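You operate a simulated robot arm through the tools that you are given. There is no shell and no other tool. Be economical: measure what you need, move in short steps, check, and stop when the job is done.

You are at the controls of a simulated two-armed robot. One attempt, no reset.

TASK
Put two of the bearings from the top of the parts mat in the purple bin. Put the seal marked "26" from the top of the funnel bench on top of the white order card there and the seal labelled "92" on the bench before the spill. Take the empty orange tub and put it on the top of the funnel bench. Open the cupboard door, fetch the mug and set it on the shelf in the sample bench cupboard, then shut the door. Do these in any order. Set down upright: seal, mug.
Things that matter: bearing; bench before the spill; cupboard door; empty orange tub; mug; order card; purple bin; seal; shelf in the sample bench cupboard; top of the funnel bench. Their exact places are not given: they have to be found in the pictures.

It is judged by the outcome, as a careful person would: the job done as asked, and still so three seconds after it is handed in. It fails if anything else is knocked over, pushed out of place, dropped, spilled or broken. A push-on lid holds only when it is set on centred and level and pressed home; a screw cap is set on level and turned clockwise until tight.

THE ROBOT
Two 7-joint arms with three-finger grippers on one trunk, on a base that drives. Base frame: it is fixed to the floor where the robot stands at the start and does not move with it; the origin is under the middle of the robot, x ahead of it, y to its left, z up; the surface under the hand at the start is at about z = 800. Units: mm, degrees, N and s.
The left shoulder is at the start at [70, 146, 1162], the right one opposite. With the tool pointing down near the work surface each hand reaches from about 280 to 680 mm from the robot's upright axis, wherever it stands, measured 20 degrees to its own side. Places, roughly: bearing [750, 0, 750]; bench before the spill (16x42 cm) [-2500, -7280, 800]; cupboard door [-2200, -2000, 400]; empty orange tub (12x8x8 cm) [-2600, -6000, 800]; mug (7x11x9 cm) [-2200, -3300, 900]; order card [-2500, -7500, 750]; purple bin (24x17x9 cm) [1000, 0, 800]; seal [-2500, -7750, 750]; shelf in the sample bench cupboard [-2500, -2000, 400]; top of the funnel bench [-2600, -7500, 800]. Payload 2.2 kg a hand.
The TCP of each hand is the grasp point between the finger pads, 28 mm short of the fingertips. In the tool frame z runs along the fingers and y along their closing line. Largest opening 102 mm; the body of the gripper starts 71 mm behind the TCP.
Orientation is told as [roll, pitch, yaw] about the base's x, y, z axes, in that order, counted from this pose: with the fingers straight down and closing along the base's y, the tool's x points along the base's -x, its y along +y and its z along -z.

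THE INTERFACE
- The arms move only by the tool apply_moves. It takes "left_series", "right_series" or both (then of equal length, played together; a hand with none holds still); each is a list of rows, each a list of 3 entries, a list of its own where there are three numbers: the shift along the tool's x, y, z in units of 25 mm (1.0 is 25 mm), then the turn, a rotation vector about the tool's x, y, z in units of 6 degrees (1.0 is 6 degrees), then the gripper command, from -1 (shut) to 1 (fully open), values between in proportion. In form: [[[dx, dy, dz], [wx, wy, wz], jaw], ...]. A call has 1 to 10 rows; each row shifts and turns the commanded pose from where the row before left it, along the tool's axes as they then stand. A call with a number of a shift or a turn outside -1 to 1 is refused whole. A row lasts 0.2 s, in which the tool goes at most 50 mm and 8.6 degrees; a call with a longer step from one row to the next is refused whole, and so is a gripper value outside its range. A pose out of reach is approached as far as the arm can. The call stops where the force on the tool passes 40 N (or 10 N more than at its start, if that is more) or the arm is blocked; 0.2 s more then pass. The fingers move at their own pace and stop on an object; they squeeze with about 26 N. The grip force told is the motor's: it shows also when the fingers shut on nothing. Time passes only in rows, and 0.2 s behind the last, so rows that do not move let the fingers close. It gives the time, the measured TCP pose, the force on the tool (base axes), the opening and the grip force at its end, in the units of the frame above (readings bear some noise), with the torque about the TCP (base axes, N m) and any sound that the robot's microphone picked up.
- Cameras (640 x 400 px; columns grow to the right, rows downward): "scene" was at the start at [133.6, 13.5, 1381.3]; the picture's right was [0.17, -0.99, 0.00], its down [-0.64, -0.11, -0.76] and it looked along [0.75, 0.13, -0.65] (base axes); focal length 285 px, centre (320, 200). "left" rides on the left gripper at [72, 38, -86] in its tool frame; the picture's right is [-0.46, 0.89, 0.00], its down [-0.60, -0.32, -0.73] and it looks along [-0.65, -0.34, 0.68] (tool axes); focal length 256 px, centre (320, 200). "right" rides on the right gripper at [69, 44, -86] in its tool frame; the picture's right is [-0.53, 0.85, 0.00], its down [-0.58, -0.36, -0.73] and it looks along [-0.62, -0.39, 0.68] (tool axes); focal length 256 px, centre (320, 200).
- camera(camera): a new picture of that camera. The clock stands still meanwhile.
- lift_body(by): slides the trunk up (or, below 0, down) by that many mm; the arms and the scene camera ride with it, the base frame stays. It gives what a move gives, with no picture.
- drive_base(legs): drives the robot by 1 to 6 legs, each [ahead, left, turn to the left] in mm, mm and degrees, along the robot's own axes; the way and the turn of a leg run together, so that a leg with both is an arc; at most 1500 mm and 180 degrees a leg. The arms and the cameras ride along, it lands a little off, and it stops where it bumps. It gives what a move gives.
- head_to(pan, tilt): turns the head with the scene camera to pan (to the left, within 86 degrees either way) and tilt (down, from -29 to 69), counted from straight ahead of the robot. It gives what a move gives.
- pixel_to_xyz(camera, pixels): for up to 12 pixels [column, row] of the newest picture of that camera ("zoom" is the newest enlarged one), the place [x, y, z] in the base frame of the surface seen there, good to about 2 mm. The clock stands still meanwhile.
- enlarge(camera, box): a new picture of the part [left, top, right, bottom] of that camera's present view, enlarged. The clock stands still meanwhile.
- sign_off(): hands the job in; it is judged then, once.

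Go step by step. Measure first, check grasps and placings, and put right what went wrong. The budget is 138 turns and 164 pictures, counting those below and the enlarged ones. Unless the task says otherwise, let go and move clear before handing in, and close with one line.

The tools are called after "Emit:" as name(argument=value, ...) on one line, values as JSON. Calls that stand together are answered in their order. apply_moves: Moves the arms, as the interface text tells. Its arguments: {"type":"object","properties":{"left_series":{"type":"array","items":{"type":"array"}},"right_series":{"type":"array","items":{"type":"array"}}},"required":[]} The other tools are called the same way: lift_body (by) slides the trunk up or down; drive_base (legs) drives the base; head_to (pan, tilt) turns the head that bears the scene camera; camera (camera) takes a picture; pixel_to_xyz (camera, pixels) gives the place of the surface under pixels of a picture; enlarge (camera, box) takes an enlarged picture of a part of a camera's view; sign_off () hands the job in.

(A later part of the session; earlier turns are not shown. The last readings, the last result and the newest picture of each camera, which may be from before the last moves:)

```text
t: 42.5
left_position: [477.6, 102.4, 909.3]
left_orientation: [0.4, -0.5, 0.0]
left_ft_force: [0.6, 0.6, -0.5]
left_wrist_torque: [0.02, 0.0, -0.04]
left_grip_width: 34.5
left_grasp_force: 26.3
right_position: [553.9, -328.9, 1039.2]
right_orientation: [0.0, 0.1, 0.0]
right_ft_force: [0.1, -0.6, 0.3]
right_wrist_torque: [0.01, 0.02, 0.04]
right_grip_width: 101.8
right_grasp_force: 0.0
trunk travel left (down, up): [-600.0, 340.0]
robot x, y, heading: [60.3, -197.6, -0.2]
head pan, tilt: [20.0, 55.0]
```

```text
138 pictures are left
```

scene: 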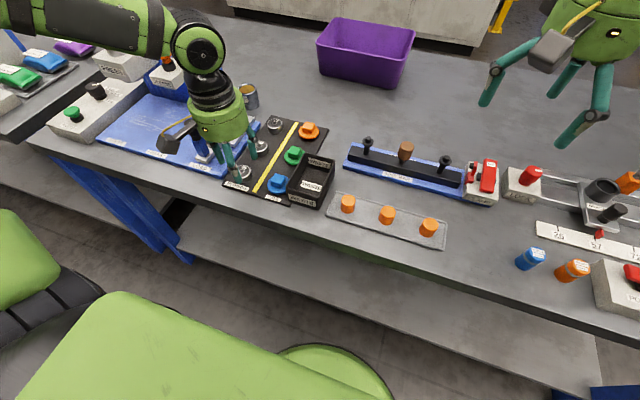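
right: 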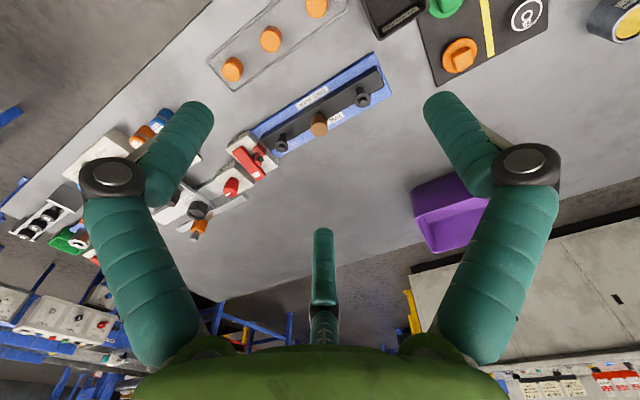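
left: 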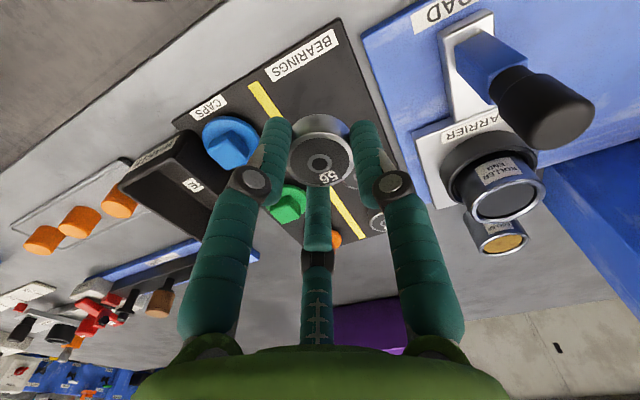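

Bearing "56" is held firmly in the left hand. Now raise it, move the right hand outward 120 mm, and drive left 550 mm so the right hand comes over the middle bearing (≈556,102).

Emit:
apply_moves(left_series=[[[0, 0, -0.9], [0, 0, 0], -1], [[0, 0, -0.9], [0, 0, 0], -1], [[0, 0, -0.9], [0, 0, 0], -1], [[0, 0, -0.9], [0, 0, 0], -1], [[0, 0, -0.9], [0, 0, 0], -1], [[0, 0, -0.9], [0, 0, 0], -1]], right_series=[[[0, -0.8, 0], [0, 0, 0], 0], [[0, -0.8, 0], [0, 0, 0], 0], [[0, -0.8, 0], [0, 0, 0], 0], [[0, -0.8, 0], [0, 0, 0], 0], [[0, -0.8, 0], [0, 0, 0], 0], [[0, -0.8, 0], [0, 0, 0], 0]])

Emit:
drive_base(legs=[[0, 550, 0]])

Emit:
camera(camera="right")

Emit:
camera(camera="left")

```text
t: 44.0
left_position: [475.1, 103.7, 1043.0]
left_orientation: [0.5, -0.5, 0.0]
left_ft_force: [-0.5, -0.2, -0.3]
left_wrist_torque: [0.01, -0.05, 0.0]
left_grip_width: 34.3
left_grasp_force: 26.6
right_position: [553.1, -448.3, 1040.4]
right_orientation: [0.0, -0.1, 0.1]
right_ft_force: [-0.6, 0.1, 0.1]
right_wrist_torque: [0.04, -0.01, -0.01]
right_grip_width: 51.3
right_grasp_force: 0.0
trunk travel left (down, up): [-600.0, 340.0]
robot x, y, heading: [59.7, -205.1, -0.1]
head pan, tilt: [20.0, 55.0]
```

```text
t: 47.1
left_position: [481.4, 650.9, 1042.2]
left_orientation: [0.4, -0.5, -0.5]
left_ft_force: [0.3, -0.2, -0.9]
left_wrist_torque: [0.01, -0.02, -0.01]
left_grip_width: 34.2
left_grasp_force: 26.4
right_position: [554.4, 96.5, 1039.9]
right_orientation: [0.0, 0.0, -0.4]
right_ft_force: [0.2, 0.8, -0.2]
right_wrist_torque: [0.02, -0.03, -0.05]
right_grip_width: 51.1
right_grasp_force: 0.1
trunk travel left (down, up): [-600.0, 340.0]
robot x, y, heading: [62.6, 347.4, -0.5]
head pan, tilt: [20.0, 55.0]
```

```text
137 pictures are left
```

right: 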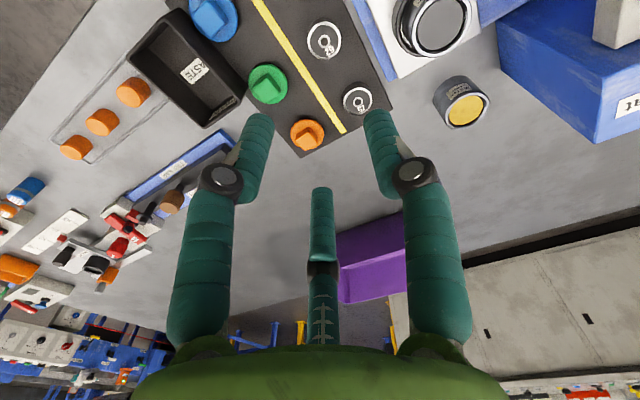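

```text
136 pictures are left
```

left: 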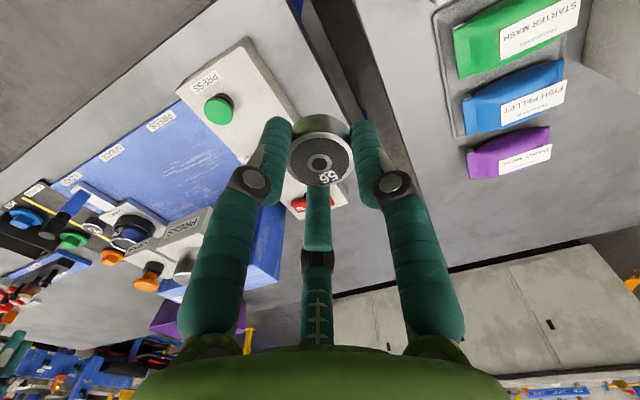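

Right hand is over the middle bearing at (325,40). I'll measure it and the carrier edge at (400,30).

Emit:
pixel_to_xyz(camera="right", pixels=[[324, 40], [307, 40], [341, 40], [322, 22], [328, 58], [395, 22], [400, 40], [372, 40], [360, 10], [430, 20]])

```text
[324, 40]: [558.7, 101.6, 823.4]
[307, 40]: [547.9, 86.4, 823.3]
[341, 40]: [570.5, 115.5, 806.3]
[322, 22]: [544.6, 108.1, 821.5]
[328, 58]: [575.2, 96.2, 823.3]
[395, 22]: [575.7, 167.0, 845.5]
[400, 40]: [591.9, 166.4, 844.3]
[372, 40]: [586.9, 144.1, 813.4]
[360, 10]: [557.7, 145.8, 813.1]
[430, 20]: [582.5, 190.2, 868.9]
```

Bearing centre (559,102), carrier edge at y≥144. Descend above it with 50 mm opening to z≈849.

Emit:
apply_moves(right_series=[[[-0.09, 0.1, 0.85], [0, 0, 0], 0], [[-0.09, 0.1, 0.85], [0, 0, 0], 0], [[0, 0, 0.85], [0, 0, 0], 0], [[0, 0, 0.85], [0, 0, 0], 0], [[0, 0, 0.85], [0, 0, 0], 0], [[0, 0, 0.85], [0, 0, 0], 0], [[0, 0, 0.85], [0, 0, 0], 0], [[0, 0, 0.85], [0, 0, 0], 0], [[0, 0, 0.85], [0, 0, 0], 0], [[0, 0, 0], [0, 0, 0], 0]])

Emit:
camera(camera="right")

Emit:
pixel_to_xyz(camera="right", pixels=[[322, 155], [322, 160], [322, 150], [322, 165]])

```text
t: 49.3
left_position: [480.9, 650.4, 1040.8]
left_orientation: [0.4, -0.4, -0.4]
left_ft_force: [0.2, -0.3, 0.4]
left_wrist_torque: [0.0, 0.02, -0.02]
left_grip_width: 34.7
left_grasp_force: 25.4
right_position: [555.6, 104.1, 850.0]
right_orientation: [0.0, 0.1, -0.5]
right_ft_force: [0.6, -0.1, -0.2]
right_wrist_torque: [0.02, 0.02, 0.0]
right_grip_width: 51.1
right_grasp_force: 0.1
trunk travel left (down, up): [-600.0, 340.0]
robot x, y, heading: [60.0, 348.3, -0.6]
head pan, tilt: [20.0, 55.0]
```

```text
135 pictures are left
```

right: 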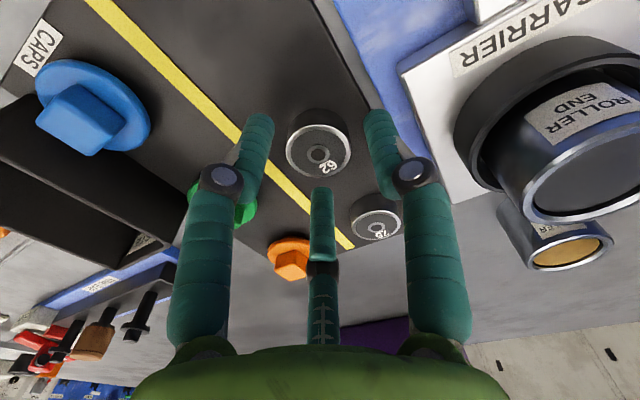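

```text
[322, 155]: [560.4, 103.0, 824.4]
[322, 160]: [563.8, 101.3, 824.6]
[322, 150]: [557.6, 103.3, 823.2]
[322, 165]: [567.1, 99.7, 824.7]
```

Aligned within 3 mm. Nudge forward 3 mm, lower 14 mm, and close in stages.

Emit:
apply_moves(right_series=[[[-0.13, -0.03, 0.2], [0, 0, 0], 0], [[0, 0, 0.2], [0, 0, 0], 0], [[0, 0, 0.12], [0, 0, 0], 0], [[0, 0, 0], [0, 0, 0], -0.25], [[0, 0, 0], [0, 0, 0], -0.35], [[0, 0, 0], [0, 0, 0], -1], [[0, 0, 0], [0, 0, 0], -1], [[0, 0, -0.1], [0, 0, 0], -1], [[0, 0, -0.1], [0, 0, 0], -1], [[0, 0, -0.1], [0, 0, 0], -1]])

Emit:
apply_moves(right_series=[[[0, 0, -0.2], [0, 0, 0], -1], [[0, 0, -0.3], [0, 0, 0], -1], [[0, 0, -0.4], [0, 0, 0], -1], [[0, 0, -0.4], [0, 0, 0], -1], [[0, 0, -0.5], [0, 0, 0], -1], [[0, 0, -0.6], [0, 0, 0], -1], [[0, 0, -0.6], [0, 0, 0], -1], [[0, 0, -0.6], [0, 0, 0], -1], [[0, 0, -0.6], [0, 0, 0], -1]])

Emit:
camera(camera="right")

```text
t: 51.5
left_position: [480.2, 649.8, 1042.8]
left_orientation: [0.3, -0.5, -0.5]
left_ft_force: [0.0, 0.4, -1.6]
left_wrist_torque: [-0.03, -0.02, -0.02]
left_grip_width: 34.5
left_grasp_force: 25.7
right_position: [561.0, 101.3, 842.7]
right_orientation: [0.0, 0.1, -0.4]
right_ft_force: [-0.4, -0.5, -0.4]
right_wrist_torque: [0.0, 0.01, 0.01]
right_grip_width: 34.6
right_grasp_force: 25.3
trunk travel left (down, up): [-600.0, 340.0]
robot x, y, heading: [63.7, 348.2, -0.6]
head pan, tilt: [20.0, 55.0]
```

```text
t: 53.5
left_position: [480.6, 651.4, 1040.9]
left_orientation: [0.3, -0.5, -0.5]
left_ft_force: [0.0, 0.1, -0.9]
left_wrist_torque: [-0.02, 0.03, -0.01]
left_grip_width: 34.3
left_grasp_force: 26.6
right_position: [562.8, 103.8, 949.5]
right_orientation: [0.0, -0.1, -0.4]
right_ft_force: [-0.5, -1.2, -0.8]
right_wrist_torque: [-0.02, -0.02, 0.0]
right_grip_width: 34.7
right_grasp_force: 26.3
trunk travel left (down, up): [-600.0, 340.0]
robot x, y, heading: [64.1, 345.4, -0.7]
head pan, tilt: [20.0, 55.0]
```

```text
134 pictures are left
```

right: 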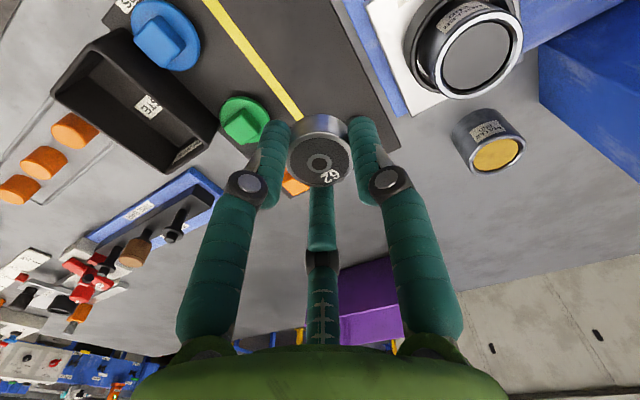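

Both bearings are held ("56" left, "62" right). I'll raise the right hand, back off from the table, and look right to plan the route round the table's end.

Emit:
apply_moves(right_series=[[[0.5, 0, -0.9], [0, 0, 0], -1], [[0.5, 0, -0.9], [0, 0, 0], -1], [[0.5, 0, -0.9], [0, 0, 0], -1], [[0.5, 0, -0.9], [0, 0, 0], -1]])

Emit:
drive_base(legs=[[-450, 0, 0.6]])

Emit:
head_to(pan=-40, tilt=20)

Emit:
camera(camera="scene")

Emit:
head_to(pan=-86, tilt=20)

Emit:
camera(camera="scene")

```text
t: 54.5
left_position: [479.5, 651.4, 1041.8]
left_orientation: [0.3, -0.5, -0.5]
left_ft_force: [-1.0, -0.3, -0.1]
left_wrist_torque: [0.03, 0.0, 0.02]
left_grip_width: 34.2
left_grasp_force: 25.8
right_position: [509.3, 102.5, 1039.7]
right_orientation: [0.0, -0.1, -0.4]
right_ft_force: [-0.3, 0.4, -0.7]
right_wrist_torque: [-0.01, -0.05, 0.02]
right_grip_width: 34.4
right_grasp_force: 26.1
trunk travel left (down, up): [-600.0, 340.0]
robot x, y, heading: [60.1, 349.6, -0.4]
head pan, tilt: [20.0, 55.0]
```

```text
t: 57.2
left_position: [29.0, 657.2, 1041.5]
left_orientation: [0.4, -0.3, 0.1]
left_ft_force: [0.0, -0.4, -0.2]
left_wrist_torque: [-0.03, 0.0, 0.01]
left_grip_width: 34.1
left_grasp_force: 25.8
right_position: [65.8, 109.5, 1038.2]
right_orientation: [0.0, 0.0, 0.3]
right_ft_force: [-0.5, 0.4, 0.0]
right_wrist_torque: [-0.01, 0.02, 0.0]
right_grip_width: 34.2
right_grasp_force: 26.1
trunk travel left (down, up): [-600.0, 340.0]
robot x, y, heading: [-384.4, 350.4, 0.0]
head pan, tilt: [20.0, 55.0]
```

```text
t: 58.5
left_position: [29.4, 657.1, 1042.2]
left_orientation: [0.4, -0.3, 0.1]
left_ft_force: [0.8, -0.2, -0.8]
left_wrist_torque: [-0.02, 0.03, -0.03]
left_grip_width: 34.1
left_grasp_force: 25.7
right_position: [65.7, 108.0, 1037.8]
right_orientation: [0.0, -0.1, 0.0]
right_ft_force: [0.2, -0.3, -0.3]
right_wrist_torque: [0.01, 0.03, -0.03]
right_grip_width: 34.3
right_grasp_force: 25.6
trunk travel left (down, up): [-600.0, 340.0]
robot x, y, heading: [-387.6, 346.5, 0.3]
head pan, tilt: [-40.0, 20.0]
```

```text
133 pictures are left
```

scene: 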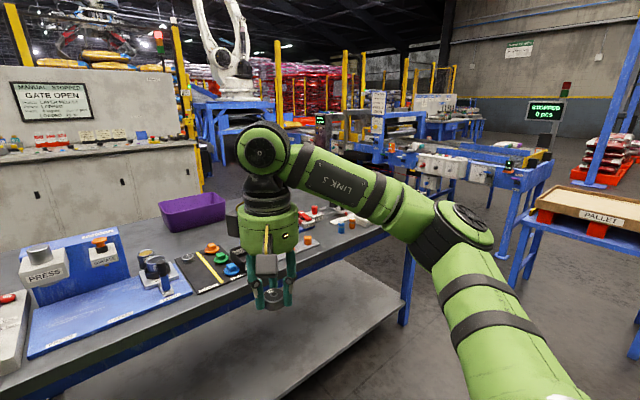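

```text
t: 59.7
left_position: [30.1, 656.4, 1040.8]
left_orientation: [0.4, -0.4, 0.1]
left_ft_force: [0.8, -0.2, -1.4]
left_wrist_torque: [0.0, 0.03, 0.01]
left_grip_width: 34.3
left_grasp_force: 26.0
right_position: [66.0, 109.3, 1038.9]
right_orientation: [-0.1, 0.0, 0.1]
right_ft_force: [1.4, -0.4, -1.0]
right_wrist_torque: [-0.01, 0.0, 0.02]
right_grip_width: 34.3
right_grasp_force: 26.2
trunk travel left (down, up): [-600.0, 340.0]
robot x, y, heading: [-383.2, 351.7, 0.3]
head pan, tilt: [-85.9, 20.0]
```

```text
132 pictures are left
```

scene: 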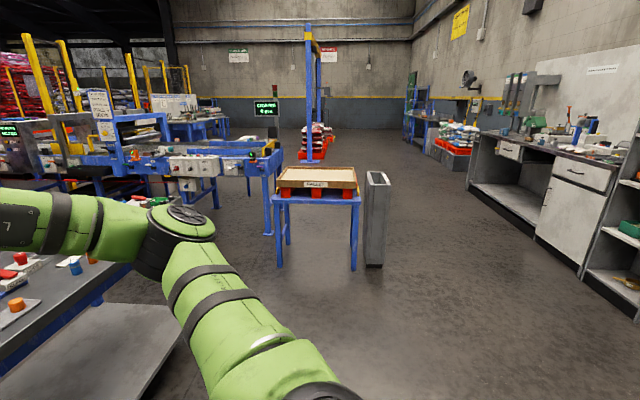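

I see the pallet stand at (318,230), a conveyor end at (265,200), a post bin at (376,220), and a bench with a cupboard door at (578,175). Measure their positions.

Emit:
pixel_to_xyz(camera="scene", pixels=[[280, 265], [354, 268], [276, 205], [267, 232], [213, 200], [376, 262], [340, 300], [250, 270], [240, 170], [578, 175], [480, 150], [560, 240]])

```text
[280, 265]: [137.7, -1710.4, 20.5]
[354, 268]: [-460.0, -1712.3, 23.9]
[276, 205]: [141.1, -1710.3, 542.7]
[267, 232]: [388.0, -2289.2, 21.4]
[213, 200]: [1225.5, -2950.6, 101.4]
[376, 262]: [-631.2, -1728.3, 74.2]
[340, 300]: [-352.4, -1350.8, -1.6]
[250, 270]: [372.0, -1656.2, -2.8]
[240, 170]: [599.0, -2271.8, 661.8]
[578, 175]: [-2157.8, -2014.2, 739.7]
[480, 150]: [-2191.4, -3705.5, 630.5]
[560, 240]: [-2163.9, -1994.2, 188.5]
```

Pallet stand corner is at (141,−1710), table corner at (411,−1050), leaving a diagonal corridor through (276,−1380). Drive right first, then check.

Emit:
drive_base(legs=[[0, -1455, 0]])

Emit:
head_to(pan=-22, tilt=25)

Emit:
camera(camera="scene")

```text
t: 66.9
left_position: [23.1, -814.5, 1041.5]
left_orientation: [0.4, -0.4, -0.9]
left_ft_force: [-0.5, 0.0, -1.1]
left_wrist_torque: [0.01, 0.01, 0.01]
left_grip_width: 34.1
left_grasp_force: 26.2
right_position: [52.6, -1362.8, 1038.1]
right_orientation: [0.1, 0.0, -0.8]
right_ft_force: [0.4, 0.4, -0.4]
right_wrist_torque: [-0.01, 0.0, 0.0]
right_grip_width: 34.2
right_grasp_force: 26.1
trunk travel left (down, up): [-600.0, 340.0]
robot x, y, heading: [-396.1, -1116.9, -1.1]
head pan, tilt: [-85.9, 20.0]
```

```text
t: 68.3
left_position: [24.2, -814.8, 1041.4]
left_orientation: [0.4, -0.5, -0.9]
left_ft_force: [-0.1, 0.2, -1.4]
left_wrist_torque: [0.01, 0.01, 0.02]
left_grip_width: 34.5
left_grasp_force: 26.6
right_position: [52.3, -1362.8, 1038.3]
right_orientation: [0.0, 0.0, -0.8]
right_ft_force: [-0.4, 0.4, -1.2]
right_wrist_torque: [-0.02, -0.02, 0.01]
right_grip_width: 34.6
right_grasp_force: 26.3
trunk travel left (down, up): [-600.0, 340.0]
robot x, y, heading: [-396.1, -1115.7, -0.9]
head pan, tilt: [-22.0, 25.0]
```

```text
131 pictures are left
```

scene: 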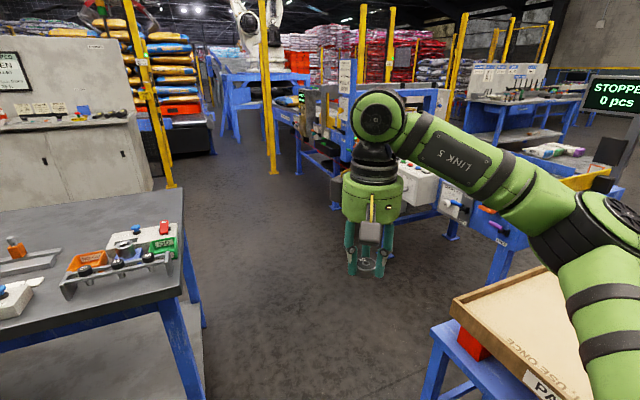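

The passage is open between the table end (185,290) and the conveyor (420,200). Measure pinch points ahead.

Emit:
pixel_to_xyz(camera="scene", pixels=[[452, 236], [492, 282], [274, 173], [336, 205], [170, 187], [205, 325], [182, 230], [428, 392], [455, 325], [300, 178], [440, 190], [172, 200]])

```text
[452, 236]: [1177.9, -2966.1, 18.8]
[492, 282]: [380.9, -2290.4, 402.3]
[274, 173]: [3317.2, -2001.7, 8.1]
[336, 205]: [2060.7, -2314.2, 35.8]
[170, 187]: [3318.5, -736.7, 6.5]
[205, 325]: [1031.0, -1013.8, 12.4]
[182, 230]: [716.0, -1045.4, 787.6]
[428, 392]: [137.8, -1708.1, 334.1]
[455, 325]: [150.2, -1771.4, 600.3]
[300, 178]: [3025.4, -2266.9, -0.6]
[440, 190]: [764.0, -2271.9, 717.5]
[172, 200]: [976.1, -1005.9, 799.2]
```

Clear. Drive the diagonal, past the table end to its far side, then turn round.

Emit:
drive_base(legs=[[1270, -486, 0.9], [850, 150, 0], [50, 750, 0], [0, 0, 180]])

Emit:
head_to(pan=-25, tilt=40)

Emit:
camera(camera="scene")

```text
t: 90.8
left_position: [1429.1, -1106.6, 1042.7]
left_orientation: [0.4, -0.5, -172.4]
left_ft_force: [-0.3, 0.0, -0.6]
left_wrist_torque: [-0.01, 0.01, -0.02]
left_grip_width: 34.1
left_grasp_force: 26.0
right_position: [1322.9, -566.6, 1038.2]
right_orientation: [0.0, 0.1, -172.5]
right_ft_force: [-0.6, -0.4, -0.4]
right_wrist_torque: [-0.05, 0.01, -0.01]
right_grip_width: 34.1
right_grasp_force: 25.8
trunk travel left (down, up): [-600.0, 340.0]
robot x, y, heading: [1799.9, -745.5, -172.4]
head pan, tilt: [-22.0, 25.0]
```

```text
t: 91.5
left_position: [1428.6, -1106.6, 1041.2]
left_orientation: [0.4, -0.5, -172.5]
left_ft_force: [-1.0, -1.0, -0.9]
left_wrist_torque: [0.01, 0.02, 0.01]
left_grip_width: 34.5
left_grasp_force: 26.0
right_position: [1322.7, -566.6, 1039.1]
right_orientation: [0.1, 0.0, -172.5]
right_ft_force: [-0.8, -0.5, -0.7]
right_wrist_torque: [-0.03, -0.02, 0.02]
right_grip_width: 34.3
right_grasp_force: 25.9
trunk travel left (down, up): [-600.0, 340.0]
robot x, y, heading: [1802.0, -743.3, -172.2]
head pan, tilt: [-25.0, 40.0]
```

```text
130 pictures are left
```

scene: 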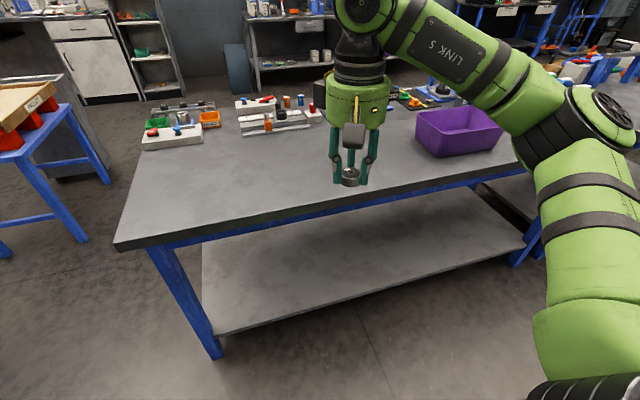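

The bin is visible at (458,130). Straighten the heading, then drive so the right hand comes beside/over the bin.

Emit:
drive_base(legs=[[0, 0, -7.7], [200, -518, 0]])

Emit:
head_to(pan=-20, tilt=50)

Emit:
camera(camera="scene")

```text
t: 95.3
left_position: [1187.3, -552.2, 1043.5]
left_orientation: [0.4, -0.5, -179.3]
left_ft_force: [-0.1, -0.2, -0.2]
left_wrist_torque: [-0.01, -0.01, -0.04]
left_grip_width: 34.3
left_grasp_force: 26.1
right_position: [1146.3, -5.0, 1038.6]
right_orientation: [0.0, 0.1, -179.1]
right_ft_force: [-0.1, 0.4, -0.6]
right_wrist_torque: [0.01, 0.01, -0.01]
right_grip_width: 34.0
right_grasp_force: 25.9
trunk travel left (down, up): [-600.0, 340.0]
robot x, y, heading: [1598.0, -242.2, -179.3]
head pan, tilt: [-25.0, 40.0]
```

```text
t: 96.0
left_position: [1187.3, -551.9, 1042.3]
left_orientation: [0.4, -0.4, -179.1]
left_ft_force: [-0.1, 0.4, -0.6]
left_wrist_torque: [0.04, 0.04, 0.03]
left_grip_width: 34.6
left_grasp_force: 26.2
right_position: [1145.6, -3.7, 1039.5]
right_orientation: [0.0, 0.0, -179.1]
right_ft_force: [0.6, 0.1, -0.5]
right_wrist_torque: [0.02, 0.01, 0.0]
right_grip_width: 34.0
right_grasp_force: 26.0
trunk travel left (down, up): [-600.0, 340.0]
robot x, y, heading: [1596.9, -240.1, -179.0]
head pan, tilt: [-20.0, 50.0]
```

```text
129 pictures are left
```

scene: 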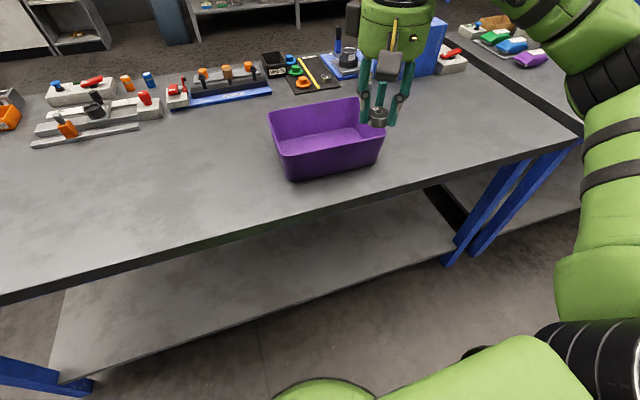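

Measure the bin's rim and floor, then move ahead 120 mm.

Emit:
pixel_to_xyz(camera="scene", pixels=[[270, 114], [355, 98], [383, 140], [293, 160], [318, 125], [335, 135], [340, 118], [300, 130]])

Emit:
drive_base(legs=[[115, 0, 0]])

Emit:
camera(camera="scene")

```text
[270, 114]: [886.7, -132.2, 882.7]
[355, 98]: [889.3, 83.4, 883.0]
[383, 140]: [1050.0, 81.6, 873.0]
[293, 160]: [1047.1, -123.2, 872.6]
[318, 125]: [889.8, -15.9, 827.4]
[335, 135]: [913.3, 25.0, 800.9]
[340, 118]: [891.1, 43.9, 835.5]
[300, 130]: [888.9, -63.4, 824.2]
```

```text
t: 97.2
left_position: [1072.4, -552.9, 1042.9]
left_orientation: [0.4, -0.5, -179.4]
left_ft_force: [-0.2, -0.3, -0.2]
left_wrist_torque: [-0.01, 0.0, 0.0]
left_grip_width: 34.3
left_grasp_force: 26.1
right_position: [1031.2, -5.2, 1038.7]
right_orientation: [0.0, -0.1, -179.2]
right_ft_force: [0.4, 0.0, -0.5]
right_wrist_torque: [-0.03, 0.0, 0.02]
right_grip_width: 34.3
right_grasp_force: 26.3
trunk travel left (down, up): [-600.0, 340.0]
robot x, y, heading: [1485.7, -239.2, -179.1]
head pan, tilt: [-20.0, 50.0]
```

```text
128 pictures are left
```

scene: 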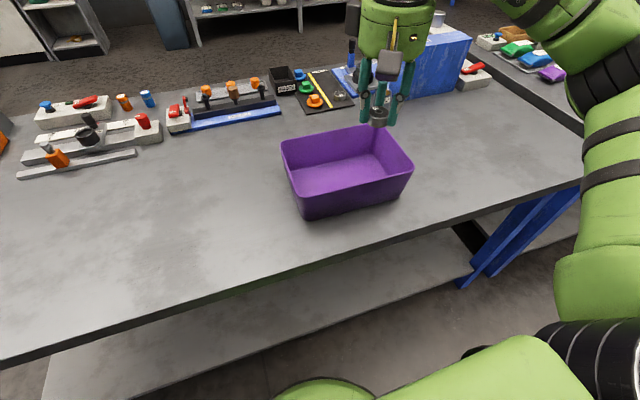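

Bin interior spans x 892–1045, y −128…80. Right hand forward 45 mm to x≈986, then down toward the bin floor (rows ending near z≈842).

Emit:
apply_moves(right_series=[[[-0.9, 0, 0.5], [0, 0, 0], -1], [[-0.9, 0, 0.7], [0, 0, 0], -1], [[0, 0, 0.9], [0, 0, 0], -1], [[0, 0, 0.9], [0, 0, 0], -1], [[0, 0, 0.9], [0, 0, 0], -1], [[0, 0, 0.9], [0, 0, 0], -1], [[0, 0, 0.9], [0, 0, 0], -1], [[0, 0, 0.9], [0, 0, 0], -1], [[0, 0, 0.9], [0, 0, 0], -1], [[0, 0, 0.2], [0, 0, 0], -1]])

Emit:
camera(camera="scene")

```text
t: 99.4
left_position: [1071.9, -553.3, 1043.2]
left_orientation: [0.4, -0.5, -179.3]
left_ft_force: [0.6, -0.1, -0.3]
left_wrist_torque: [0.03, 0.0, -0.02]
left_grip_width: 34.2
left_grasp_force: 25.8
right_position: [985.3, -6.5, 847.6]
right_orientation: [0.1, -0.1, -179.2]
right_ft_force: [-0.9, -1.0, -0.9]
right_wrist_torque: [-0.01, 0.02, -0.01]
right_grip_width: 34.3
right_grasp_force: 25.4
trunk travel left (down, up): [-600.0, 340.0]
robot x, y, heading: [1479.5, -241.8, -179.5]
head pan, tilt: [-20.0, 50.0]
```

```text
127 pictures are left
```

scene: 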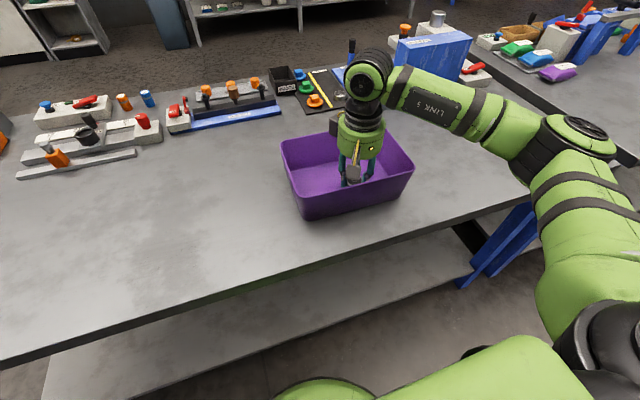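

In the bin at z 848 (bearing bottom ≈816, floor ≈802). Lower 12 mm, release, and rise.

Emit:
apply_moves(right_series=[[[0, 0, 0.2], [0, 0, 0], -1], [[0, 0, 0.2], [0, 0, 0], -1], [[0, 0, 0.08], [0, 0, 0], -1], [[0, 0, 0], [0, 0, 0], -0.1], [[0, 0, 0], [0, 0, 0], 0], [[0, 0, -0.4], [0, 0, 0], 0], [[0, 0, -1], [0, 0, 0], 0], [[0, 0, -1], [0, 0, 0], 0], [[0, 0, -1], [0, 0, 0], 0], [[0, 0, -1], [0, 0, 0], 0]])

Emit:
apply_moves(right_series=[[[0, 0, -1], [0, 0, 0], 0], [[0, 0, -1], [0, 0, 0], 0], [[0.9, 0, -1], [0, 0, 0], 0], [[0.9, 0, -1], [0, 0, 0], 0]])

Emit:
camera(camera="scene")

```text
t: 101.6
left_position: [1072.1, -553.3, 1041.4]
left_orientation: [0.4, -0.6, -179.2]
left_ft_force: [0.8, 0.3, -1.1]
left_wrist_torque: [0.02, -0.01, -0.01]
left_grip_width: 34.4
left_grasp_force: 26.2
right_position: [984.4, -5.5, 944.1]
right_orientation: [0.1, 0.0, -179.2]
right_ft_force: [-0.2, 0.2, 0.3]
right_wrist_torque: [0.0, 0.02, -0.01]
right_grip_width: 51.2
right_grasp_force: 0.0
trunk travel left (down, up): [-600.0, 340.0]
robot x, y, heading: [1483.1, -243.4, -179.1]
head pan, tilt: [-20.0, 50.0]
```

```text
t: 102.6
left_position: [1073.2, -552.2, 1042.6]
left_orientation: [0.4, -0.4, -179.3]
left_ft_force: [0.5, -1.2, -0.3]
left_wrist_torque: [0.02, -0.01, -0.02]
left_grip_width: 34.3
left_grasp_force: 26.5
right_position: [1032.2, -4.0, 1045.8]
right_orientation: [0.0, -0.1, -179.2]
right_ft_force: [0.8, -0.2, 0.0]
right_wrist_torque: [-0.01, 0.0, -0.02]
right_grip_width: 51.2
right_grasp_force: 0.1
trunk travel left (down, up): [-600.0, 340.0]
robot x, y, heading: [1484.7, -242.7, -179.2]
head pan, tilt: [-20.0, 50.0]
```

```text
126 pictures are left
```

scene: 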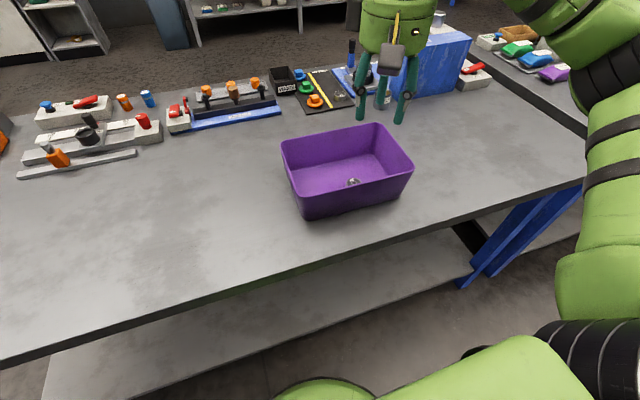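

Bearing "62" lies in the bin at (352,182). Drive right 480 mm so the left hand reaches the bin's other half.

Emit:
drive_base(legs=[[0, -478, -0.8]])

Emit:
head_to(pan=20, tilt=50)

Emit:
camera(camera="scene")

```text
t: 105.4
left_position: [1066.5, -85.5, 1042.7]
left_orientation: [0.3, -0.5, -179.2]
left_ft_force: [-0.5, 0.7, -0.1]
left_wrist_torque: [-0.01, 0.04, -0.01]
left_grip_width: 34.3
left_grasp_force: 26.0
right_position: [1024.6, 461.2, 1045.2]
right_orientation: [0.0, -0.2, -179.2]
right_ft_force: [-0.4, -0.1, -0.4]
right_wrist_torque: [-0.02, -0.02, 0.0]
right_grip_width: 51.0
right_grasp_force: 0.1
trunk travel left (down, up): [-600.0, 340.0]
robot x, y, heading: [1479.8, 229.4, -179.5]
head pan, tilt: [-20.0, 50.0]
```

```text
t: 106.5
left_position: [1066.9, -85.6, 1040.9]
left_orientation: [0.4, -0.5, -179.3]
left_ft_force: [-0.3, 0.6, 0.2]
left_wrist_torque: [0.0, -0.03, 0.01]
left_grip_width: 34.1
left_grasp_force: 26.1
right_position: [1025.1, 462.9, 1044.0]
right_orientation: [0.0, -0.1, -179.1]
right_ft_force: [0.4, 0.3, -0.4]
right_wrist_torque: [-0.02, -0.04, -0.03]
right_grip_width: 50.9
right_grasp_force: 0.0
trunk travel left (down, up): [-600.0, 340.0]
robot x, y, heading: [1478.2, 224.7, -179.3]
head pan, tilt: [20.0, 50.0]
```

```text
125 pictures are left
```

scene: 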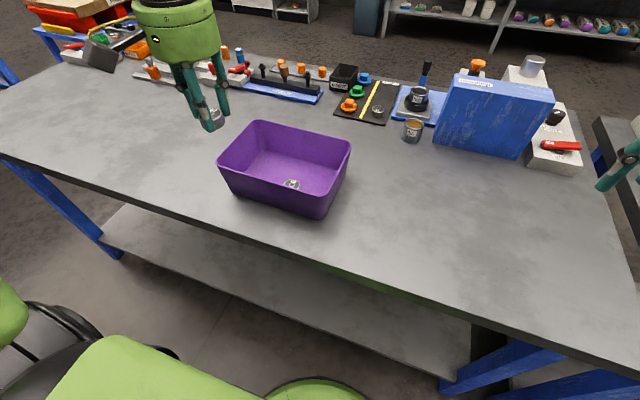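

Left hand: shift 82 mm forward and 13 mm toward +y to (985,−72), then down into the bin.

Emit:
apply_moves(left_series=[[[-0.82, -0.14, 0.5], [0, 0, 0], -1], [[-0.82, -0.14, 0.7], [0, 0, 0], -1], [[-0.82, -0.14, 0.7], [0, 0, 0], -1], [[-0.82, -0.12, 0.7], [0, 0, 0], -1], [[0, 0, 0.9], [0, 0, 0], -1], [[0, 0, 0.9], [0, 0, 0], -1], [[0, 0, 0.9], [0, 0, 0], -1], [[0, 0, 0.9], [0, 0, 0], -1], [[0, 0, 0.9], [0, 0, 0], -1], [[0, 0, 0.7], [0, 0, 0], -1]])

Emit:
camera(camera="scene")

```text
t: 108.7
left_position: [981.4, -75.4, 847.2]
left_orientation: [0.3, -0.4, -179.4]
left_ft_force: [-0.8, -0.6, -0.6]
left_wrist_torque: [-0.02, -0.01, 0.02]
left_grip_width: 34.4
left_grasp_force: 25.9
right_position: [1024.7, 462.3, 1044.4]
right_orientation: [0.0, 0.0, -179.2]
right_ft_force: [-0.2, 0.1, 0.6]
right_wrist_torque: [0.04, -0.01, -0.03]
right_grip_width: 51.1
right_grasp_force: 0.1
trunk travel left (down, up): [-600.0, 340.0]
robot x, y, heading: [1481.4, 222.9, -179.2]
head pan, tilt: [20.0, 50.0]
```

```text
124 pictures are left
```

scene: 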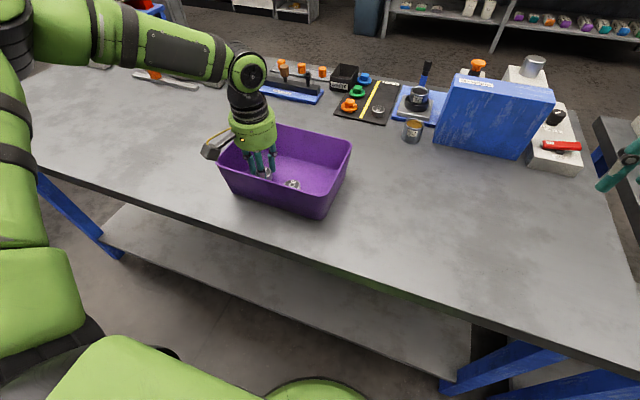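

Emit:
apply_moves(left_series=[[[0, 0, 0.2], [0, 0, 0], -1], [[0, 0, 0.2], [0, 0, 0], -1], [[0, 0, 0.08], [0, 0, 0], -1], [[0, 0, 0], [0, 0, 0], -0.1], [[0, 0, 0], [0, 0, 0], 0], [[0, 0, -0.4], [0, 0, 0], 0], [[0, 0, -1], [0, 0, 0], 0], [[0, 0, -1], [0, 0, 0], 0], [[0, 0, -1], [0, 0, 0], 0], [[0, 0, -1], [0, 0, 0], 0]])

Emit:
apply_moves(left_series=[[[0, 0, -1], [0, 0, 0], 0], [[0, 0, -1], [0, 0, 0], 0], [[0.9, 0, -1], [0, 0, 0], 0], [[0.9, 0, -1], [0, 0, 0], 0]])

Emit:
camera(camera="scene")

```text
t: 110.9
left_position: [983.8, -74.6, 947.4]
left_orientation: [0.3, -0.5, -179.3]
left_ft_force: [-0.2, 0.6, -0.7]
left_wrist_torque: [-0.03, 0.01, 0.01]
left_grip_width: 51.1
left_grasp_force: 0.0
right_position: [1024.6, 463.3, 1044.7]
right_orientation: [0.0, 0.0, -179.2]
right_ft_force: [0.9, 0.6, -0.3]
right_wrist_torque: [0.01, 0.05, -0.01]
right_grip_width: 50.9
right_grasp_force: 0.1
trunk travel left (down, up): [-600.0, 340.0]
robot x, y, heading: [1480.0, 226.3, -179.4]
head pan, tilt: [20.0, 50.0]
```

```text
t: 111.9
left_position: [1032.1, -72.9, 1044.6]
left_orientation: [0.5, -0.5, -179.3]
left_ft_force: [0.3, -0.1, 0.5]
left_wrist_torque: [-0.03, 0.02, 0.02]
left_grip_width: 50.7
left_grasp_force: 0.0
right_position: [1026.9, 462.6, 1045.8]
right_orientation: [0.0, -0.2, -179.2]
right_ft_force: [-0.2, -0.1, 0.4]
right_wrist_torque: [-0.02, 0.01, -0.01]
right_grip_width: 50.8
right_grasp_force: 0.0
trunk travel left (down, up): [-600.0, 340.0]
robot x, y, heading: [1480.1, 223.1, -179.2]
head pan, tilt: [20.0, 50.0]
```

```text
123 pictures are left
```

scene: 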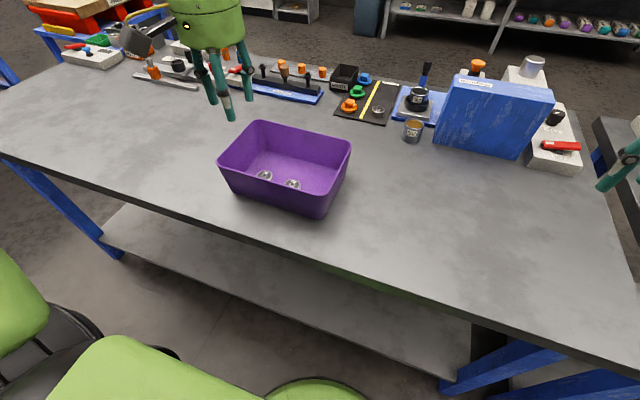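

Both bearings rest in the bin at (265,175) and (292,184). Now drive back round the table toward the sample bench.

Emit:
drive_base(legs=[[-200, 0, -0.8], [0, 1480, 0], [814, 366, 0]])

```text
t: 124.6
left_position: [431.4, -1919.5, 1044.6]
left_orientation: [0.4, -0.5, -178.5]
left_ft_force: [-0.2, -0.7, -0.6]
left_wrist_torque: [0.04, 0.02, 0.02]
left_grip_width: 51.0
left_grasp_force: 0.0
right_position: [419.0, -1385.5, 1045.8]
right_orientation: [0.0, -0.1, -178.4]
right_ft_force: [0.2, 0.5, 0.0]
right_wrist_torque: [-0.01, 0.01, -0.03]
right_grip_width: 51.2
right_grasp_force: 0.1
trunk travel left (down, up): [-600.0, 340.0]
robot x, y, heading: [877.7, -1611.7, -178.6]
head pan, tilt: [20.0, 50.0]
```

Emit:
drive_base(legs=[[0, 0, -1.4], [1274, -496, 0], [900, 0, 0], [200, 700, 0]])

Emit:
head_to(pan=0, tilt=30)

Emit:
camera(camera="scene")

Emit:
head_to(pan=55, tilt=20)

Emit:
camera(camera="scene")

```text
t: 139.6
left_position: [-1949.3, -2115.2, 1044.7]
left_orientation: [0.4, -0.5, 179.9]
left_ft_force: [1.6, 0.9, -0.7]
left_wrist_torque: [-0.02, 0.01, 0.0]
left_grip_width: 51.0
left_grasp_force: 0.1
right_position: [-1944.6, -1579.7, 1043.9]
right_orientation: [0.0, -0.1, 179.9]
right_ft_force: [-0.2, -0.1, 0.3]
right_wrist_torque: [-0.03, -0.05, 0.0]
right_grip_width: 50.9
right_grasp_force: 0.1
trunk travel left (down, up): [-600.0, 340.0]
robot x, y, heading: [-1495.2, -1826.1, 180.0]
head pan, tilt: [20.0, 50.0]
```

```text
t: 140.5
left_position: [-1948.4, -2114.7, 1045.4]
left_orientation: [0.4, -0.6, 179.9]
left_ft_force: [-0.6, -0.4, 0.5]
left_wrist_torque: [0.0, -0.01, 0.02]
left_grip_width: 50.8
left_grasp_force: 0.1
right_position: [-1945.0, -1580.0, 1044.6]
right_orientation: [0.0, 0.0, 179.9]
right_ft_force: [0.5, -0.1, -0.8]
right_wrist_torque: [0.0, 0.0, -0.01]
right_grip_width: 51.1
right_grasp_force: 0.0
trunk travel left (down, up): [-600.0, 340.0]
robot x, y, heading: [-1497.6, -1820.9, 179.8]
head pan, tilt: [0.0, 30.0]
```

```text
122 pictures are left
```

scene: 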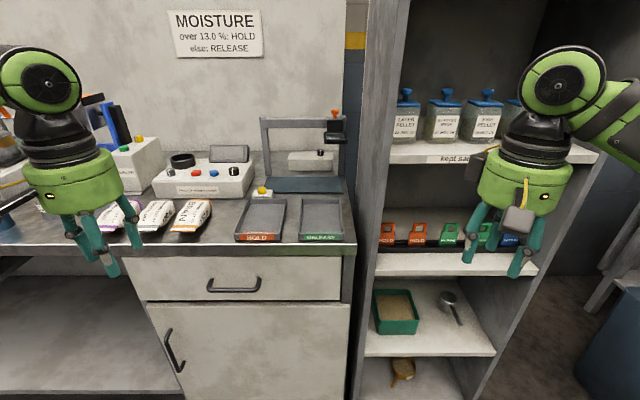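

```text
t: 141.7
left_position: [-1948.7, -2115.8, 1044.2]
left_orientation: [0.3, -0.5, 179.8]
left_ft_force: [1.1, 0.1, 0.1]
left_wrist_torque: [0.01, -0.01, -0.01]
left_grip_width: 51.2
left_grasp_force: 0.0
right_position: [-1945.3, -1580.4, 1043.4]
right_orientation: [0.0, -0.1, 179.9]
right_ft_force: [0.4, -0.1, -0.2]
right_wrist_torque: [0.02, 0.0, 0.02]
right_grip_width: 51.0
right_grasp_force: 0.1
trunk travel left (down, up): [-600.0, 340.0]
robot x, y, heading: [-1493.0, -1823.0, 180.0]
head pan, tilt: [55.0, 20.0]
```

```text
121 pictures are left
```

scene: 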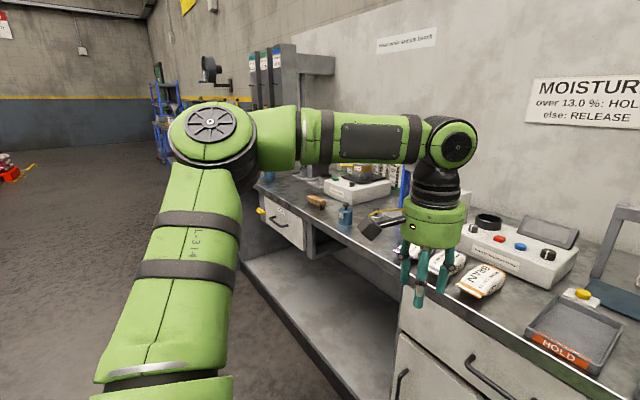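

The cupboard door is below the drawer, with a vertical handle on its left side at (172,350) of the straight-ahead picture. Look down at it for measurement, backing off a bit for room.

Emit:
drive_base(legs=[[-100, 200, 0]])

Emit:
head_to(pan=0, tilt=42)

Emit:
camera(camera="scene")

```text
t: 143.4
left_position: [-1853.5, -2312.9, 1044.6]
left_orientation: [0.4, -0.4, 179.6]
left_ft_force: [0.7, 0.0, 0.8]
left_wrist_torque: [-0.02, -0.01, 0.01]
left_grip_width: 51.0
left_grasp_force: 0.0
right_position: [-1849.0, -1779.1, 1044.8]
right_orientation: [0.0, 0.0, 179.7]
right_ft_force: [0.4, -0.4, 0.3]
right_wrist_torque: [0.01, -0.02, -0.02]
right_grip_width: 51.0
right_grasp_force: 0.2
trunk travel left (down, up): [-600.0, 340.0]
robot x, y, heading: [-1397.6, -2020.5, 179.6]
head pan, tilt: [55.0, 20.0]
```

```text
t: 144.6
left_position: [-1853.2, -2314.6, 1045.2]
left_orientation: [0.4, -0.5, 179.6]
left_ft_force: [0.8, -0.7, 1.1]
left_wrist_torque: [0.0, 0.0, -0.01]
left_grip_width: 51.2
left_grasp_force: 0.1
right_position: [-1848.4, -1779.9, 1045.2]
right_orientation: [0.0, -0.1, 179.7]
right_ft_force: [0.3, -0.6, -1.7]
right_wrist_torque: [-0.04, 0.01, 0.02]
right_grip_width: 51.3
right_grasp_force: 0.0
trunk travel left (down, up): [-600.0, 340.0]
robot x, y, heading: [-1400.6, -2025.8, 179.6]
head pan, tilt: [0.0, 42.0]
```

```text
120 pictures are left
```

scene: 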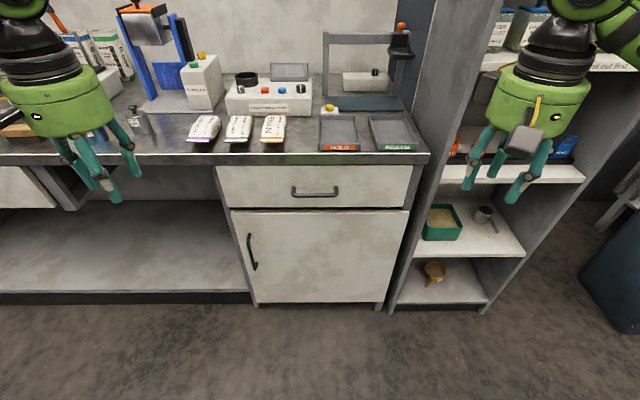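

Emit:
pixel_to_xyz(camera="scene", pixels=[[250, 236], [255, 252], [254, 268], [234, 212], [408, 212], [385, 300], [258, 300], [320, 250], [262, 252], [300, 160], [320, 205], [245, 252]])

Emit:
enlarge(camera="scene", box=[215, 150, 425, 310])

```text
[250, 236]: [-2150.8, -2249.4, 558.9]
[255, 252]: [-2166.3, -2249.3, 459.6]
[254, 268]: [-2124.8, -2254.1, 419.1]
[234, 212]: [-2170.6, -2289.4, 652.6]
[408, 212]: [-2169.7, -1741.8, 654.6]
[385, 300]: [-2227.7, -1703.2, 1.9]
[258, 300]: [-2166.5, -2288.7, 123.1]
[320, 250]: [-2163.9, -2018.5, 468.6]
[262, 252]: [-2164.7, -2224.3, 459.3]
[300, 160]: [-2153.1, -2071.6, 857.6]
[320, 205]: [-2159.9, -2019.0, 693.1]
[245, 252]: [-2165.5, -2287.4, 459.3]
```

```text
2.50 times, centred on (320, 230) of scene
```

zoom: 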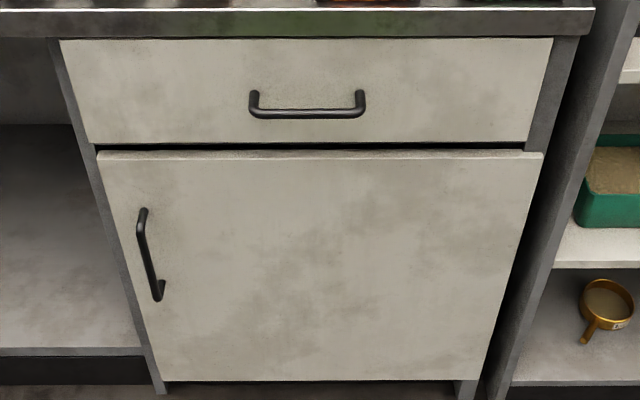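

Door plane x≈−2165, y −2289 (handle side) to −1742 (hinge), z 123–653; handle bar at x≈−2127, y≈−2250, z 410–560. I'll tilt the left hand 60° forward (while moving it forward), and retract the right hand up and back.

Emit:
apply_moves(left_series=[[[-0.6, 0, 0], [0, -1, 0], 0], [[-0.6, 0, 0.06], [0, -1, 0], 0], [[-0.59, 0, 0.12], [0, -1, 0], 0], [[-0.57, 0, 0.19], [0, -1, 0], 0], [[-0.55, 0, 0.24], [0, -1, 0], 0], [[-0.52, 0, 0.3], [0, -1, 0], 0], [[-0.49, 0, 0.35], [0, -1, 0], 0], [[-0.45, 0, 0.4], [0, -1, 0], 0], [[-0.4, 0, 0.45], [0, -1, 0], 0], [[-0.35, 0, 0.49], [0, -1, 0], 0]], right_series=[[[0.5, 0, -0.9], [0, 0, 0], 0], [[0.5, 0, -0.9], [0, 0, 0], 0], [[0.5, 0, -0.9], [0, 0, 0], 0], [[0.5, 0, -0.9], [0, 0, 0], 0], [[0.5, 0, -0.9], [0, 0, 0], 0], [[0.5, 0, -0.9], [0, 0, 0], 0], [[0.5, 0, -0.9], [0, 0, 0], 0], [[0.5, 0, -0.9], [0, 0, 0], 0], [[0.5, 0, -0.9], [0, 0, 0], 0], [[0.5, 0, -0.9], [0, 0, 0], 0]])

Emit:
camera(camera="scene")

```text
t: 146.8
left_position: [-2005.9, -2313.9, 1046.0]
left_orientation: [0.6, -60.4, 179.2]
left_ft_force: [0.8, -0.3, 0.3]
left_wrist_torque: [0.0, 0.01, 0.01]
left_grip_width: 51.0
left_grasp_force: 0.2
right_position: [-1739.2, -1790.3, 1245.5]
right_orientation: [0.0, -0.1, 179.6]
right_ft_force: [-1.5, 0.2, 0.0]
right_wrist_torque: [0.0, -0.05, -0.01]
right_grip_width: 51.1
right_grasp_force: 0.0
right hand out of reach, approached as far as the arm can: row 9, 10
trunk travel left (down, up): [-600.0, 340.0]
robot x, y, heading: [-1396.3, -2021.0, 179.6]
head pan, tilt: [0.0, 42.0]
```

```text
118 pictures are left
```

scene: 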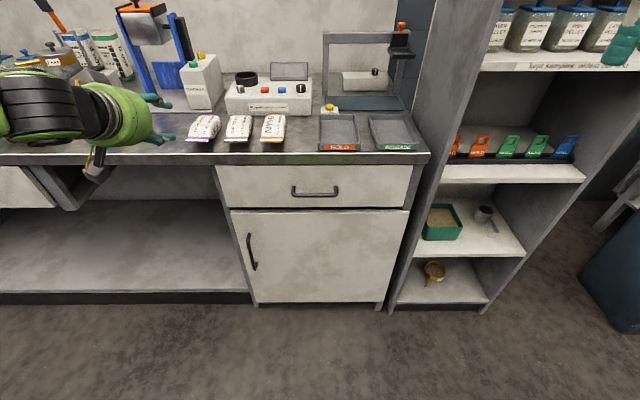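

Left hand is tilted 60°, clear of the bench. Lower the trunk 450, move the hand 106 mm down, then check alignment with the handle.

Emit:
lift_body(by=-450)

Emit:
apply_moves(left_series=[[[0.735, 0, 0.425], [0, 0, 0], 0], [[0.735, 0, 0.425], [0, 0, 0], 0], [[0.735, 0, 0.425], [0, 0, 0], 0], [[0.735, 0, 0.425], [0, 0, 0], 0], [[0.735, 0, 0.425], [0, 0, 0], 0]])

Emit:
drive_base(legs=[[0, -62, 0.4]])

Emit:
head_to(pan=15, tilt=25)

Emit:
camera(camera="scene")

Emit:
camera(camera="left")

```text
refused: -450 is not a number from -400 to 400
```

```text
t: 148.0
left_position: [-2005.9, -2314.6, 939.5]
left_orientation: [0.7, -60.6, 179.0]
left_ft_force: [0.3, -1.1, 0.1]
left_wrist_torque: [0.01, 0.0, 0.02]
left_grip_width: 50.8
left_grasp_force: 0.1
right_position: [-1738.2, -1789.5, 1244.7]
right_orientation: [0.0, 0.0, 179.8]
right_ft_force: [-0.3, 0.0, -0.2]
right_wrist_torque: [0.02, 0.01, -0.02]
right_grip_width: 51.1
right_grasp_force: 0.0
trunk travel left (down, up): [-600.0, 340.0]
robot x, y, heading: [-1399.0, -2023.1, 179.5]
head pan, tilt: [0.0, 42.0]
```

```text
t: 149.0
left_position: [-2002.4, -2258.5, 939.7]
left_orientation: [0.6, -60.3, 179.4]
left_ft_force: [0.6, -0.2, -0.3]
left_wrist_torque: [0.04, -0.02, -0.01]
left_grip_width: 50.9
left_grasp_force: 0.0
right_position: [-1740.1, -1732.3, 1246.8]
right_orientation: [-0.2, -0.2, -180.0]
right_ft_force: [0.7, -0.5, 1.0]
right_wrist_torque: [0.03, -0.02, 0.03]
right_grip_width: 51.1
right_grasp_force: 0.1
trunk travel left (down, up): [-600.0, 340.0]
robot x, y, heading: [-1398.1, -1964.4, 179.9]
head pan, tilt: [0.0, 42.0]
```

```text
t: 149.8
left_position: [-2002.9, -2257.1, 940.0]
left_orientation: [0.8, -60.5, 179.3]
left_ft_force: [-0.3, -0.3, 0.9]
left_wrist_torque: [0.02, -0.01, 0.01]
left_grip_width: 51.1
left_grasp_force: 0.1
right_position: [-1738.9, -1730.1, 1245.7]
right_orientation: [0.0, -0.1, -180.0]
right_ft_force: [-0.2, 0.5, 0.0]
right_wrist_torque: [0.01, -0.01, -0.03]
right_grip_width: 51.2
right_grasp_force: 0.0
trunk travel left (down, up): [-600.0, 340.0]
robot x, y, heading: [-1395.7, -1962.2, 180.0]
head pan, tilt: [15.0, 25.0]
```

```text
117 pictures are left
```

scene: 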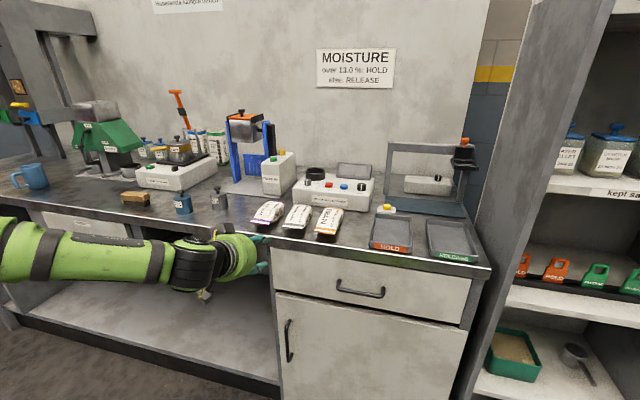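

```text
116 pictures are left
```

left: 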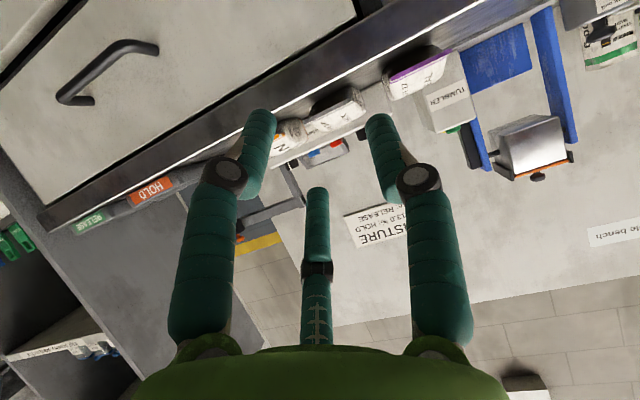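

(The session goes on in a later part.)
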